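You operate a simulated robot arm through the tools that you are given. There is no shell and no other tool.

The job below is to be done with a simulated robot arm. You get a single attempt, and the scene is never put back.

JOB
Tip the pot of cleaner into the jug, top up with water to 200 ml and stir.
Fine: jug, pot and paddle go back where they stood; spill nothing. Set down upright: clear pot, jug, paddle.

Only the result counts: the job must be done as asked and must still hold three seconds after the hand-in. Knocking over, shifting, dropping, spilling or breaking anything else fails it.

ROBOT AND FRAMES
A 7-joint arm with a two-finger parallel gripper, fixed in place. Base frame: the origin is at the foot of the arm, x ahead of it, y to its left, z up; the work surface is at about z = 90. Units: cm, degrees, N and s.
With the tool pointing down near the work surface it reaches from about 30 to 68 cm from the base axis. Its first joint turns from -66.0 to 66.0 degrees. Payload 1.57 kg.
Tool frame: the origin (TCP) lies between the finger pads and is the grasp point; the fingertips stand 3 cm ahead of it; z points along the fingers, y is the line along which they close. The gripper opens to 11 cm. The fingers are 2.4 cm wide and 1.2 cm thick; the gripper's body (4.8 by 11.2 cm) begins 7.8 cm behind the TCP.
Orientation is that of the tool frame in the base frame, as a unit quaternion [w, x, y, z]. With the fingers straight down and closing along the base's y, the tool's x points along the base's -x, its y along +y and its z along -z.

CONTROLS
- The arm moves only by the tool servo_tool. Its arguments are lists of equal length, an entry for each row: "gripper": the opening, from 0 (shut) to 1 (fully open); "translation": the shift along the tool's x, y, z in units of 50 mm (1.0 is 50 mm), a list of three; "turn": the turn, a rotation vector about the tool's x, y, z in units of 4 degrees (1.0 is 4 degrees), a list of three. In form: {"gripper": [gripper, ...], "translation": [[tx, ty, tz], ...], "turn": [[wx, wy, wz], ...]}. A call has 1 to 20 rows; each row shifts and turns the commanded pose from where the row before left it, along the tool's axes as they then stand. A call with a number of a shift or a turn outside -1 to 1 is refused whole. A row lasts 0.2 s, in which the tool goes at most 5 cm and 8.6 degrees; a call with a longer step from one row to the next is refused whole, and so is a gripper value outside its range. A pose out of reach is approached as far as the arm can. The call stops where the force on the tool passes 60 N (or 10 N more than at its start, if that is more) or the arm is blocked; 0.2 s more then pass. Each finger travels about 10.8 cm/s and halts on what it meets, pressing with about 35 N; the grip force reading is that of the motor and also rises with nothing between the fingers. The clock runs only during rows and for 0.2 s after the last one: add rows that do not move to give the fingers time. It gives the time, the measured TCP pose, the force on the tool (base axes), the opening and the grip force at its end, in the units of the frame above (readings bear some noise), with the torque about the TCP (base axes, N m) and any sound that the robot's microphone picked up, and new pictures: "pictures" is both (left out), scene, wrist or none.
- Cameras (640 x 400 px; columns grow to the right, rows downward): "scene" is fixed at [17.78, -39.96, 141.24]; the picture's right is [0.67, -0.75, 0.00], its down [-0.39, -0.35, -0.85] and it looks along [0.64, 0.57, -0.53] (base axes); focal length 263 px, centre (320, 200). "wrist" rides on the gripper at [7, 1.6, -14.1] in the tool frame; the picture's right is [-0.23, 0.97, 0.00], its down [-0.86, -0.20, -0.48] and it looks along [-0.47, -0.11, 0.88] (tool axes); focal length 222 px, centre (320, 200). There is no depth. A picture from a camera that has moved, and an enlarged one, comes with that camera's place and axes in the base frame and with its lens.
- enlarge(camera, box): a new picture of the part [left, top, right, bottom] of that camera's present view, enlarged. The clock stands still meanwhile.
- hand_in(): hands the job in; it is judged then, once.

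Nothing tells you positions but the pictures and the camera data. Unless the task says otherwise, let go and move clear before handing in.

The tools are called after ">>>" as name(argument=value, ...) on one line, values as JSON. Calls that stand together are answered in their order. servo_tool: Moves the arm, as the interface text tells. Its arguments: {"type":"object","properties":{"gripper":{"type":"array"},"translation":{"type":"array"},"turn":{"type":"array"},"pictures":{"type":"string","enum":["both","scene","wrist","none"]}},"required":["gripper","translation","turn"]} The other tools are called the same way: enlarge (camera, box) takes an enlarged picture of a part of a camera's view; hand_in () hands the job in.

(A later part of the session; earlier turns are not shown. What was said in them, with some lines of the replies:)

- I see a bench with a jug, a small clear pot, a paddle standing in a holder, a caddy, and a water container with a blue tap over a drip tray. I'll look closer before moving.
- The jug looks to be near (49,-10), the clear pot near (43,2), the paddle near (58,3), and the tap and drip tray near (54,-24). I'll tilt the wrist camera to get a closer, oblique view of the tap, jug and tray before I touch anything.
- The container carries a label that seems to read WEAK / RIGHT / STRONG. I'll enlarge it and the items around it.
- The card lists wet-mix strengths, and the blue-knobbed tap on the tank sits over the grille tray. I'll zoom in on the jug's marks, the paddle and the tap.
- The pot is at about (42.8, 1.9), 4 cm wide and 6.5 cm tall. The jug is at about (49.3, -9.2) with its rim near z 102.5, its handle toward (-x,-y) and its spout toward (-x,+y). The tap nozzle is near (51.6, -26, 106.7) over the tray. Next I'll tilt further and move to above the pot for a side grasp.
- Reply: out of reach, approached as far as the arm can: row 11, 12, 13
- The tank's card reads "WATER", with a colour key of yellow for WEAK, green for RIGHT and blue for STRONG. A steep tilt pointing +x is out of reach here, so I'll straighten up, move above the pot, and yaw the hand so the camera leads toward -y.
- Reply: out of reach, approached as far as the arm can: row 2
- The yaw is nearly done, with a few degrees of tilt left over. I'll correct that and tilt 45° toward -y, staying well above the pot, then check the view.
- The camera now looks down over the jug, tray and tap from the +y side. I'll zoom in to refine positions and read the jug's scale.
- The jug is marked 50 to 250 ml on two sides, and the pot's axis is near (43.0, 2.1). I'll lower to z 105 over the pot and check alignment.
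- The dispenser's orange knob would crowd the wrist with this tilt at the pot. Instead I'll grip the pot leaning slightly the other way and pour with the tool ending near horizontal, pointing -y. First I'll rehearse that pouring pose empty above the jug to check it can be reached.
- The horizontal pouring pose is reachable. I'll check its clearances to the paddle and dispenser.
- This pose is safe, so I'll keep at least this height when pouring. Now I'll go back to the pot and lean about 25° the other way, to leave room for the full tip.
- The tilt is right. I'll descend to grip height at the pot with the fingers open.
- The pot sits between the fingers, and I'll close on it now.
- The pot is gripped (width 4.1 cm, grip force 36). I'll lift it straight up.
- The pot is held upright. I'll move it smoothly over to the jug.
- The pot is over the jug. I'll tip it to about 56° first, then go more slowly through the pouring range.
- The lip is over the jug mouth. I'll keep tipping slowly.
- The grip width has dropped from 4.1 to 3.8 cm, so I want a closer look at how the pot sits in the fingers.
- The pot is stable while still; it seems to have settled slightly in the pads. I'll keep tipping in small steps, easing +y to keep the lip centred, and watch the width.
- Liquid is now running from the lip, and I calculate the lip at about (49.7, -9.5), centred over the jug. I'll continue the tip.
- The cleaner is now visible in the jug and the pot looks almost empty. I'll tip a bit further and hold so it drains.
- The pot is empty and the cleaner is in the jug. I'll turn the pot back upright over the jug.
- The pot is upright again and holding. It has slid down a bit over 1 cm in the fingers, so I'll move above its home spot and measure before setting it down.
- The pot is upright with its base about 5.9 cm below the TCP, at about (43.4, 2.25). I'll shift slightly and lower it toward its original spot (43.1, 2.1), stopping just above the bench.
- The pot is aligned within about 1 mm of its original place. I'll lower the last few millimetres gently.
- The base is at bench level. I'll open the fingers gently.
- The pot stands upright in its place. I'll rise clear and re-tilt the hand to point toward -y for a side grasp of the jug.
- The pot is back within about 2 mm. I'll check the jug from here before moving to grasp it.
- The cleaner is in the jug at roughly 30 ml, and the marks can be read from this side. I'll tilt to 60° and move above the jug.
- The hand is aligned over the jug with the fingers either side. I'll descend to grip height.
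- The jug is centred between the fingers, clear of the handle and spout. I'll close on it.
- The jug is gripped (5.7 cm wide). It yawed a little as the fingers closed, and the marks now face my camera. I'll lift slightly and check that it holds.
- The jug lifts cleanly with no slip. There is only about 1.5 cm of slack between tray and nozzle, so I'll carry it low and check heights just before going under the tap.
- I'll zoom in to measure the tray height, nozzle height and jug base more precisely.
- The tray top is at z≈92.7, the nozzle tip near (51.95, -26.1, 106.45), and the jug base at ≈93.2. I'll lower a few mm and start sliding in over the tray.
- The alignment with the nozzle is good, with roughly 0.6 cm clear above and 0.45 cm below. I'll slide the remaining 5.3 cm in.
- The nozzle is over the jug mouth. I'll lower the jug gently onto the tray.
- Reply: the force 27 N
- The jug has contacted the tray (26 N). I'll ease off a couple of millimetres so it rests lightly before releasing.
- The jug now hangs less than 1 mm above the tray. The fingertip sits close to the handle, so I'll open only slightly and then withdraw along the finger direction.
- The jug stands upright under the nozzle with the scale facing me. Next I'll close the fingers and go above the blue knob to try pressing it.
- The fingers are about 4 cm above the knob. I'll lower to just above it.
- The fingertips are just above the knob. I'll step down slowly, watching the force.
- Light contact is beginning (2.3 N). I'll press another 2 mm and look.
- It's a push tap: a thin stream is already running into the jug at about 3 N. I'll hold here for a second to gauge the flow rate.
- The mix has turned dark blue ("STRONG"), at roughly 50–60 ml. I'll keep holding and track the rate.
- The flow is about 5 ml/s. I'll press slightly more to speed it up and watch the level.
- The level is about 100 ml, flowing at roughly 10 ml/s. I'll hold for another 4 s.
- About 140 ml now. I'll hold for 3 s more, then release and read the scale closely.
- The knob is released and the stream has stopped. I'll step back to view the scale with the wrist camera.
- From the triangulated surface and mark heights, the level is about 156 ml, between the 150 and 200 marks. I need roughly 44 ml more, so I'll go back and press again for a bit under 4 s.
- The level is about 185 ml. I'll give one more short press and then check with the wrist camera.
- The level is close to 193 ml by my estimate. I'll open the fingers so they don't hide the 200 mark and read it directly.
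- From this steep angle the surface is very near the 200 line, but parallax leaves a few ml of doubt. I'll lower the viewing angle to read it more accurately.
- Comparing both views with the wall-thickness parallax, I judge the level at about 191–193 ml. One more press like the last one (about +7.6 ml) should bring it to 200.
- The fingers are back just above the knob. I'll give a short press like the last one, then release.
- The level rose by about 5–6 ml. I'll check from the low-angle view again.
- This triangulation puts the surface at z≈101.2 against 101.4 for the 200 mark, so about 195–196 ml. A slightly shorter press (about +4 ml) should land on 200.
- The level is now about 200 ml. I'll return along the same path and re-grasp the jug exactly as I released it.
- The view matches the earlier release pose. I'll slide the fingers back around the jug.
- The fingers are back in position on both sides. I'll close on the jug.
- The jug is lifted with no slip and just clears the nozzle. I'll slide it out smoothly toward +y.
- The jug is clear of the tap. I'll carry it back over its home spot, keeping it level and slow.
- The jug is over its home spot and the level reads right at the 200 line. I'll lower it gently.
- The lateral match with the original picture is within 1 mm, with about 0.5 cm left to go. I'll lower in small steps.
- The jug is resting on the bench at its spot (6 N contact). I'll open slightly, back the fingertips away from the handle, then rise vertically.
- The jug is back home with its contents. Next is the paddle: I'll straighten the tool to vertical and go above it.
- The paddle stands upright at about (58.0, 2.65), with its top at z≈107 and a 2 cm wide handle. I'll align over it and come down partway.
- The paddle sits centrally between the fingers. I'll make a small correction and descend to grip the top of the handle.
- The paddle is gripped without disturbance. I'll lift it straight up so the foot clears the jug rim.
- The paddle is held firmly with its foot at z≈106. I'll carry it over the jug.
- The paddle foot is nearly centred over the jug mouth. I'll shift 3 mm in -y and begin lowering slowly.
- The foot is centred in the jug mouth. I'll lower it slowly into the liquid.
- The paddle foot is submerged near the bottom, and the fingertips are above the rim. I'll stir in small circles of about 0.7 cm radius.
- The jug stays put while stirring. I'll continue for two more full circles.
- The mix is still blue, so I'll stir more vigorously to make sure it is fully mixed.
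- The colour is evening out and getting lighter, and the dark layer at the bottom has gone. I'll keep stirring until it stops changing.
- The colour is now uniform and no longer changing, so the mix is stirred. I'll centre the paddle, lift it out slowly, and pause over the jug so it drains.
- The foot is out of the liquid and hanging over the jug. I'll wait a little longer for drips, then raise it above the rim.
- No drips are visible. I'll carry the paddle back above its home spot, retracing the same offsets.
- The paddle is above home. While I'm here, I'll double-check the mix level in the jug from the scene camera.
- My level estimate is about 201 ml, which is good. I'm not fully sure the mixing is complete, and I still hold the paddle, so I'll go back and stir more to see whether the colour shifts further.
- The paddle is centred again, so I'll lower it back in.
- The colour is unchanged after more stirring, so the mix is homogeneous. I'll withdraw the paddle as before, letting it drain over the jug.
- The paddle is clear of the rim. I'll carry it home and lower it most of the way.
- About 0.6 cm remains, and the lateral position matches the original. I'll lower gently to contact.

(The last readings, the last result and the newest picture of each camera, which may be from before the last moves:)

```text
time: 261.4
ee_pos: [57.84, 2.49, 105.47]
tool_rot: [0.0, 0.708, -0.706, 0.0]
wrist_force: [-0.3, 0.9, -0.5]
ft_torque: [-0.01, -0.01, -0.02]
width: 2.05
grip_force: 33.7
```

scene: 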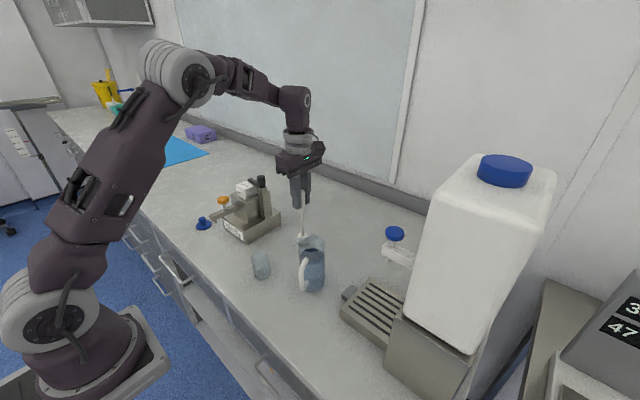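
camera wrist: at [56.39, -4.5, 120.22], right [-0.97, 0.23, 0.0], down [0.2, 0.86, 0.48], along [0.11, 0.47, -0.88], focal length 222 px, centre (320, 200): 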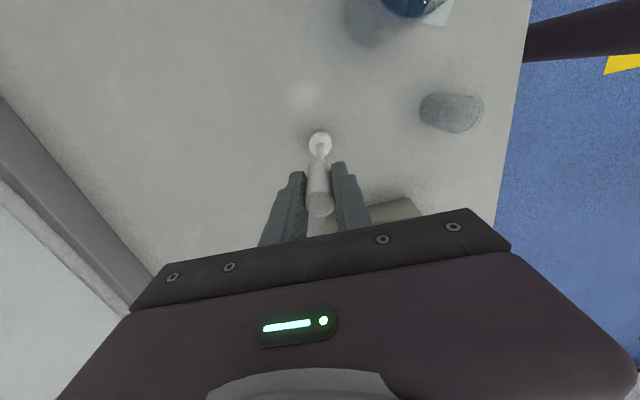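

>>> servo_tool(gripper=[0.1, 0.1, 0.1], translation=[[0, 0, 0.01], [0, 0, 0], [0, 0, 0]], turn=[[0, 0, 0], [0, 0, 0], [0, 0, 0]], pictures="none")

>>> enlarge(camera="scene", box=[285, 185, 325, 255])

```text
time: 262.2
ee_pos: [57.83, 2.42, 105.31]
tool_rot: [0.0, 0.708, -0.707, 0.0]
wrist_force: [-1.0, -0.1, -1.1]
ft_torque: [0.02, -0.01, -0.01]
width: 2.08
grip_force: 34.2
```

```text
5.71 times, centred on (305, 220) of scene
camera zoom: at [17.79, -39.96, 141.24], right [0.67, -0.75, 0.0], down [-0.39, -0.35, -0.85], along [0.63, 0.57, -0.53], focal length 1502 px, centre (406, 86)
```

zoom: 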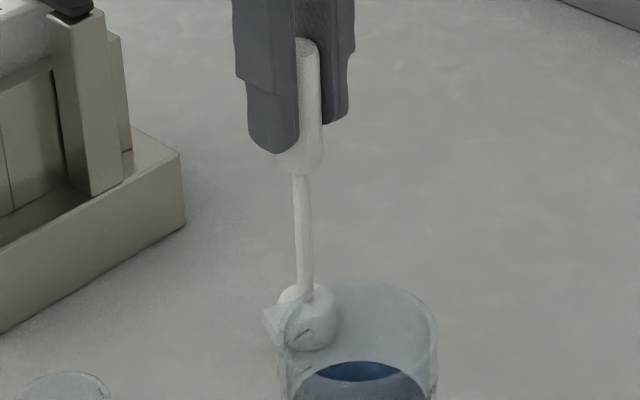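

>>> servo_tool(gripper=[0.1, 0.1, 0.1], translation=[[0, 0, 0.01], [0, 0, 0], [0, 0, 0]], turn=[[0, 0, 0], [0, 0, 0], [0, 0, 0]], pictures="none")

```text
time: 263.0
ee_pos: [57.92, 2.45, 105.45]
tool_rot: [-0.001, 0.708, -0.706, 0.0]
wrist_force: [-0.5, -0.6, 4.6]
ft_torque: [-0.1, 0.11, -0.03]
width: 2.07
grip_force: 34.3
```

The foot is on the bench (4.6 N). I'll open the fingers gently.

>>> servo_tool(gripper=[0.21, 0.23, 0.27, 0.33, 0.42, 0.52, 0.6, 0.6, 0.6], translation=[[0, 0, 0], [0, 0, 0], [0, 0, 0], [0, 0, 0], [0, 0, 0], [0, 0, 0], [0, 0, 0], [0, 0, 0], [0, 0, 0]], turn=[[0, 0, 0], [0, 0, 0], [0, 0, 0], [0, 0, 0], [0, 0, 0], [0, 0, 0], [0, 0, 0], [0, 0, 0], [0, 0, 0]])

>>> enlarge(camera="scene", box=[285, 185, 325, 255])

>>> enlarge(camera="wrist", box=[240, 110, 400, 230])

```text
time: 265.0
ee_pos: [57.91, 2.46, 105.38]
tool_rot: [0.001, 0.708, -0.706, 0.0]
wrist_force: [-0.6, -0.4, 0.5]
ft_torque: [0.0, 0.0, -0.04]
width: 6.61
grip_force: 0.1
camera wrist: at [56.36, -4.48, 119.53], right [-0.97, 0.23, 0.0], down [0.2, 0.86, 0.48], along [0.11, 0.47, -0.88], focal length 222 px, centre (320, 200)
```

scene: 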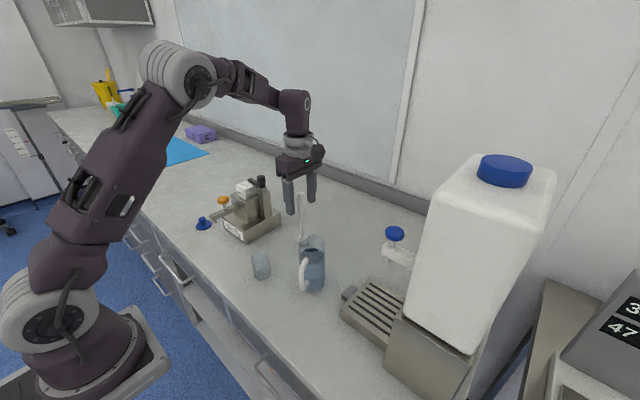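
wrist: 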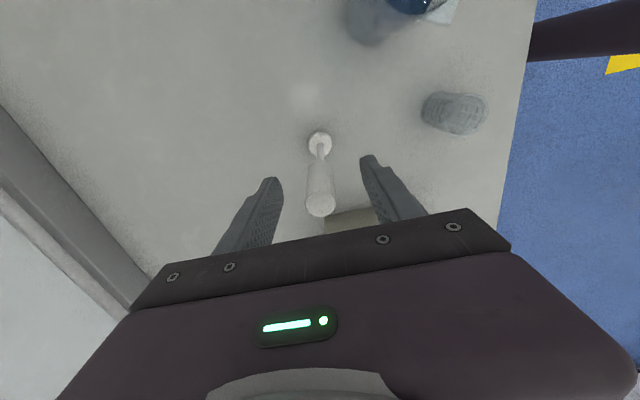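

```text
5.71 times, centred on (305, 220) of scene
camera zoom: at [17.78, -39.96, 141.24], right [0.67, -0.75, 0.0], down [-0.39, -0.35, -0.85], along [0.64, 0.57, -0.53], focal length 1502 px, centre (406, 86)
```

zoom: 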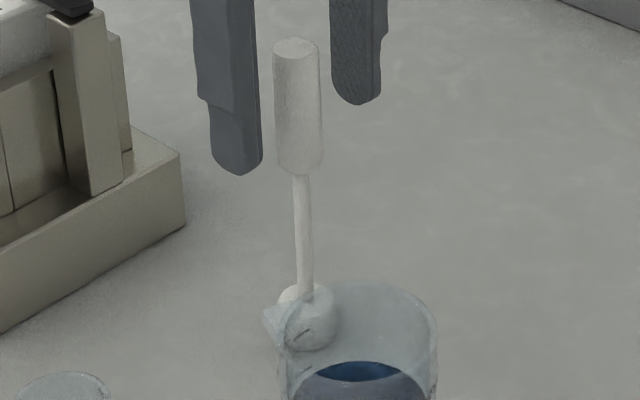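

```text
3.33 times, centred on (320, 170) of wrist
camera zoom: at [56.36, -4.48, 119.53], right [-0.97, 0.23, 0.0], down [0.2, 0.86, 0.48], along [0.11, 0.47, -0.88], focal length 740 px, centre (320, 300)
```

zoom: 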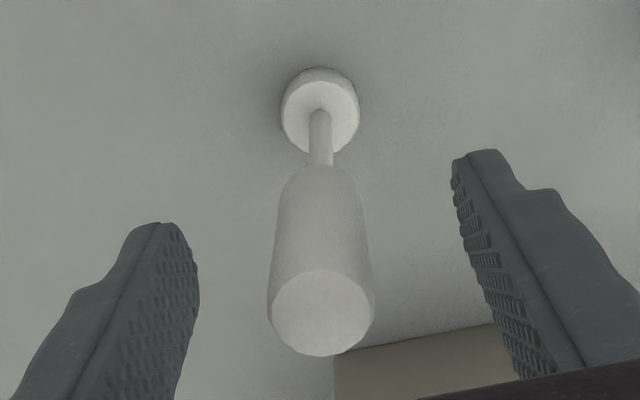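

The paddle stands upright in its original place. I'll rise straight up and clear.

>>> servo_tool(gripper=[0.6, 0.6, 0.6, 0.6, 0.6, 0.6, 0.6, 0.6, 0.6, 0.6, 0.6], translation=[[0, 0, -0.1], [0, 0, -0.2], [0, 0, -0.35], [0, 0, -0.4], [0, 0, -0.4], [0, 0, -0.4], [0, 0, -0.4], [0, 0, -0.4], [0, 0, -0.4], [0, 0, -0.3], [0, 0, 0]], turn=[[0, 0, 0], [0, 0, 0], [0, 0, 0], [0, 0, 0], [0, 0, 0], [0, 0, 0], [0, 0, 0], [0, 0, 0], [0, 0, 0], [0, 0, 0], [0, 0, 0]])

>>> enlarge(camera="scene", box=[180, 160, 440, 322])

>>> enlarge(camera="scene", box=[285, 225, 345, 300])

```text
time: 267.4
ee_pos: [57.83, 2.44, 122.04]
tool_rot: [-0.001, 0.708, -0.706, 0.0]
wrist_force: [0.1, 1.2, 1.0]
ft_torque: [0.01, 0.0, 0.0]
width: 6.57
grip_force: 0.1
camera wrist: at [56.31, -4.42, 136.25], right [-0.97, 0.23, 0.0], down [0.2, 0.86, 0.48], along [0.11, 0.47, -0.88], focal length 222 px, centre (320, 200)
```

scene: 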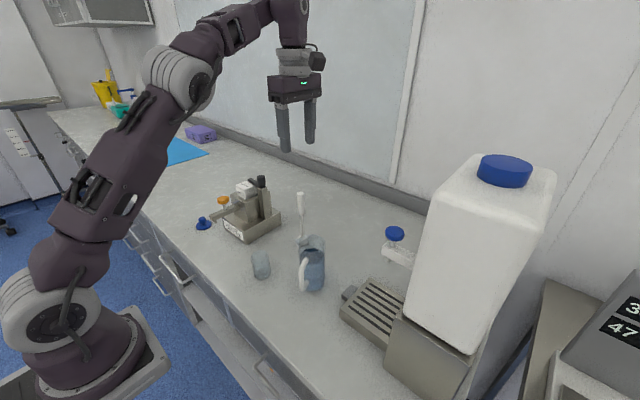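
wrist: 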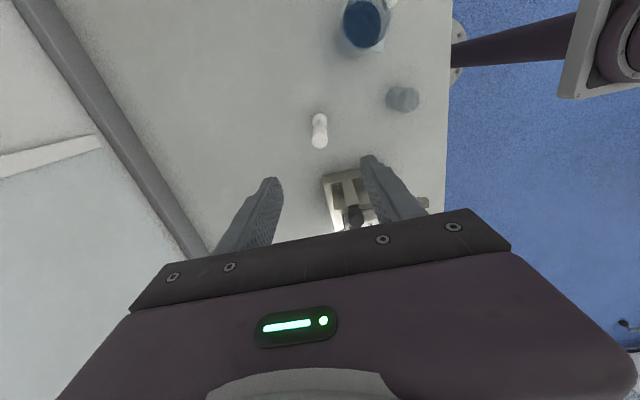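

```text
2.46 times, centred on (310, 241) of scene
camera zoom: at [17.78, -39.96, 141.24], right [0.67, -0.75, 0.0], down [-0.39, -0.35, -0.85], along [0.64, 0.57, -0.53], focal length 647 px, centre (345, 99)
```

zoom: 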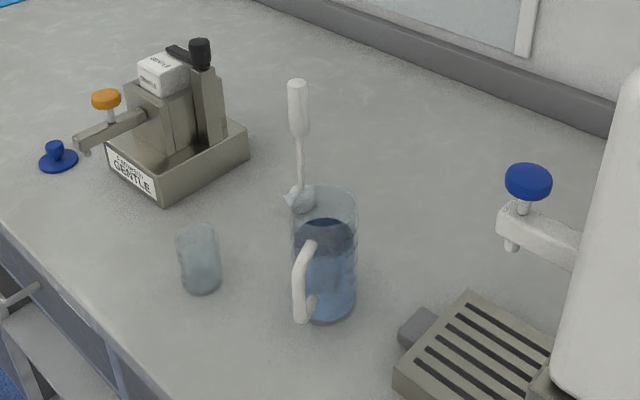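

```text
5.33 times, centred on (315, 262) of scene
camera zoom: at [17.78, -39.96, 141.24], right [0.67, -0.75, 0.0], down [-0.39, -0.35, -0.85], along [0.64, 0.57, -0.53], focal length 1402 px, centre (347, -133)
```

zoom: 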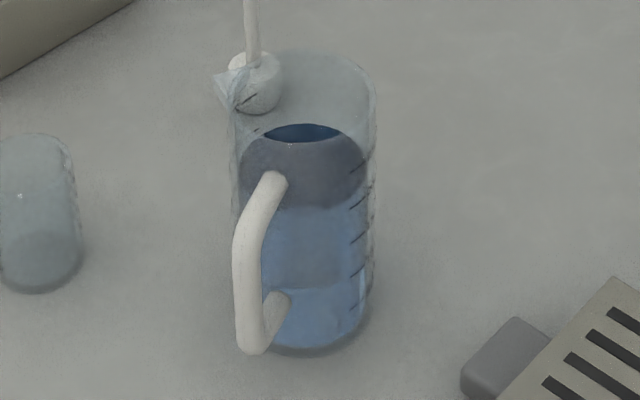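

The pot, jug and paddle all stand upright in their original places, with nothing else shifted and no spills visible. I'll move the arm well clear before finishing.

>>> servo_tool(gripper=[0.6, 0.6, 0.6, 0.6, 0.6, 0.6, 0.6, 0.6], translation=[[0, 0.2, -0.2], [0, 0.4, -0.25], [0, 0.4, -0.25], [0, 0.4, -0.25], [0, 0.4, -0.25], [0, 0.4, -0.2], [0, 0, 0], [0, 0, 0]], turn=[[0, 0, 0], [0, 0, 0], [0, 0, 0], [0, 0, 0], [0, 0, 0], [0, 0, 0], [0, 0, 0], [0, 0, 0]])

>>> enlarge(camera="scene", box=[320, 140, 640, 400])

>>> enlarge(camera="scene", box=[180, 160, 440, 322])

```text
time: 269.2
ee_pos: [47.0, 2.64, 128.9]
tool_rot: [0.0, 0.707, -0.707, 0.0]
wrist_force: [0.5, 0.2, 0.1]
ft_torque: [0.01, 0.01, 0.01]
width: 6.61
grip_force: 0.2
camera wrist: at [45.46, -4.37, 143.18], right [-0.97, 0.23, 0.0], down [0.2, 0.86, 0.48], along [0.11, 0.47, -0.88], focal length 222 px, centre (320, 200)
```

scene: 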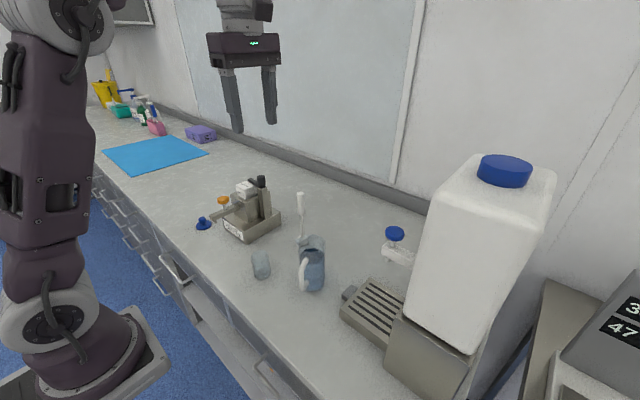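
wrist: 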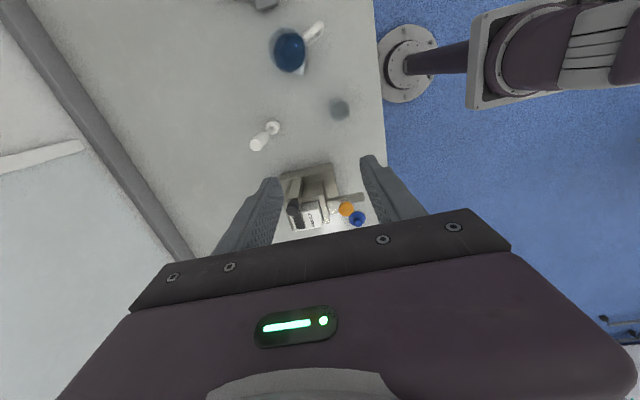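

```text
1.54 times, centred on (480, 270) of scene
camera zoom: at [17.78, -39.96, 141.24], right [0.67, -0.75, 0.0], down [-0.39, -0.35, -0.85], along [0.64, 0.57, -0.53], focal length 404 px, centre (74, 92)
```

zoom: 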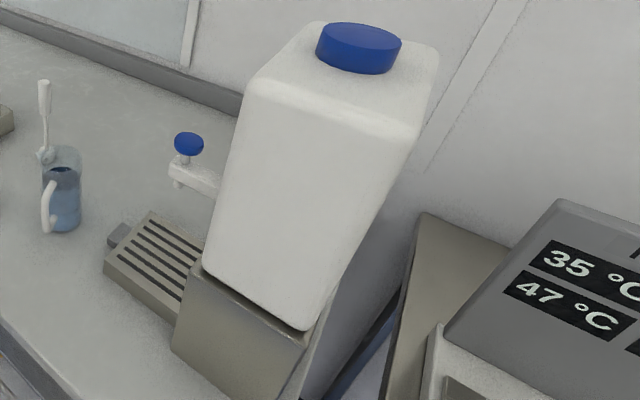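

```text
2.46 times, centred on (310, 241) of scene
camera zoom: at [17.78, -39.96, 141.24], right [0.67, -0.75, 0.0], down [-0.39, -0.35, -0.85], along [0.64, 0.57, -0.53], focal length 647 px, centre (345, 99)
```

zoom: 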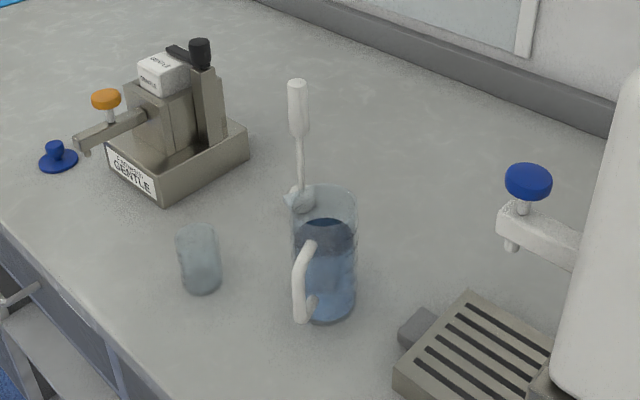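

The job is in its final state: cleaner tipped in, water at about the 200 ml mark, stirred, and the pot, jug and paddle back upright with the gripper clear. One thing to report: the stirred mix is blue, which the card on the water tank lists as STRONG. I kept to the 200 ml you asked for rather than diluting further. I'm handing in now.

>>> hand_in()

```text
The job is handed in.
```

I tipped the pot of cleaner into the jug, topped it up with water to about 200 ml and stirred. The job is handed in, and I haven't seen how it was judged.

- **Strength:** the stirred mix is blue, which the card on the water tank lists as STRONG (green is RIGHT). More stirring didn't change it. I kept to the 200 ml you asked for instead of adding more water.
- **Volume:** I read the level by camera against the jug's 200 ml line. My estimates came out between 200 and 203 ml, so it could be a few ml off.
- **Positions:** pot, jug and paddle are upright and within a few millimetres of where they stood. The jug is turned roughly 25–30° about its upright axis, because it twisted when I gripped it and I didn't turn it back. The pot is also turned slightly.
- **Spills and other items:** I saw no spills, and nothing else appeared to have moved.
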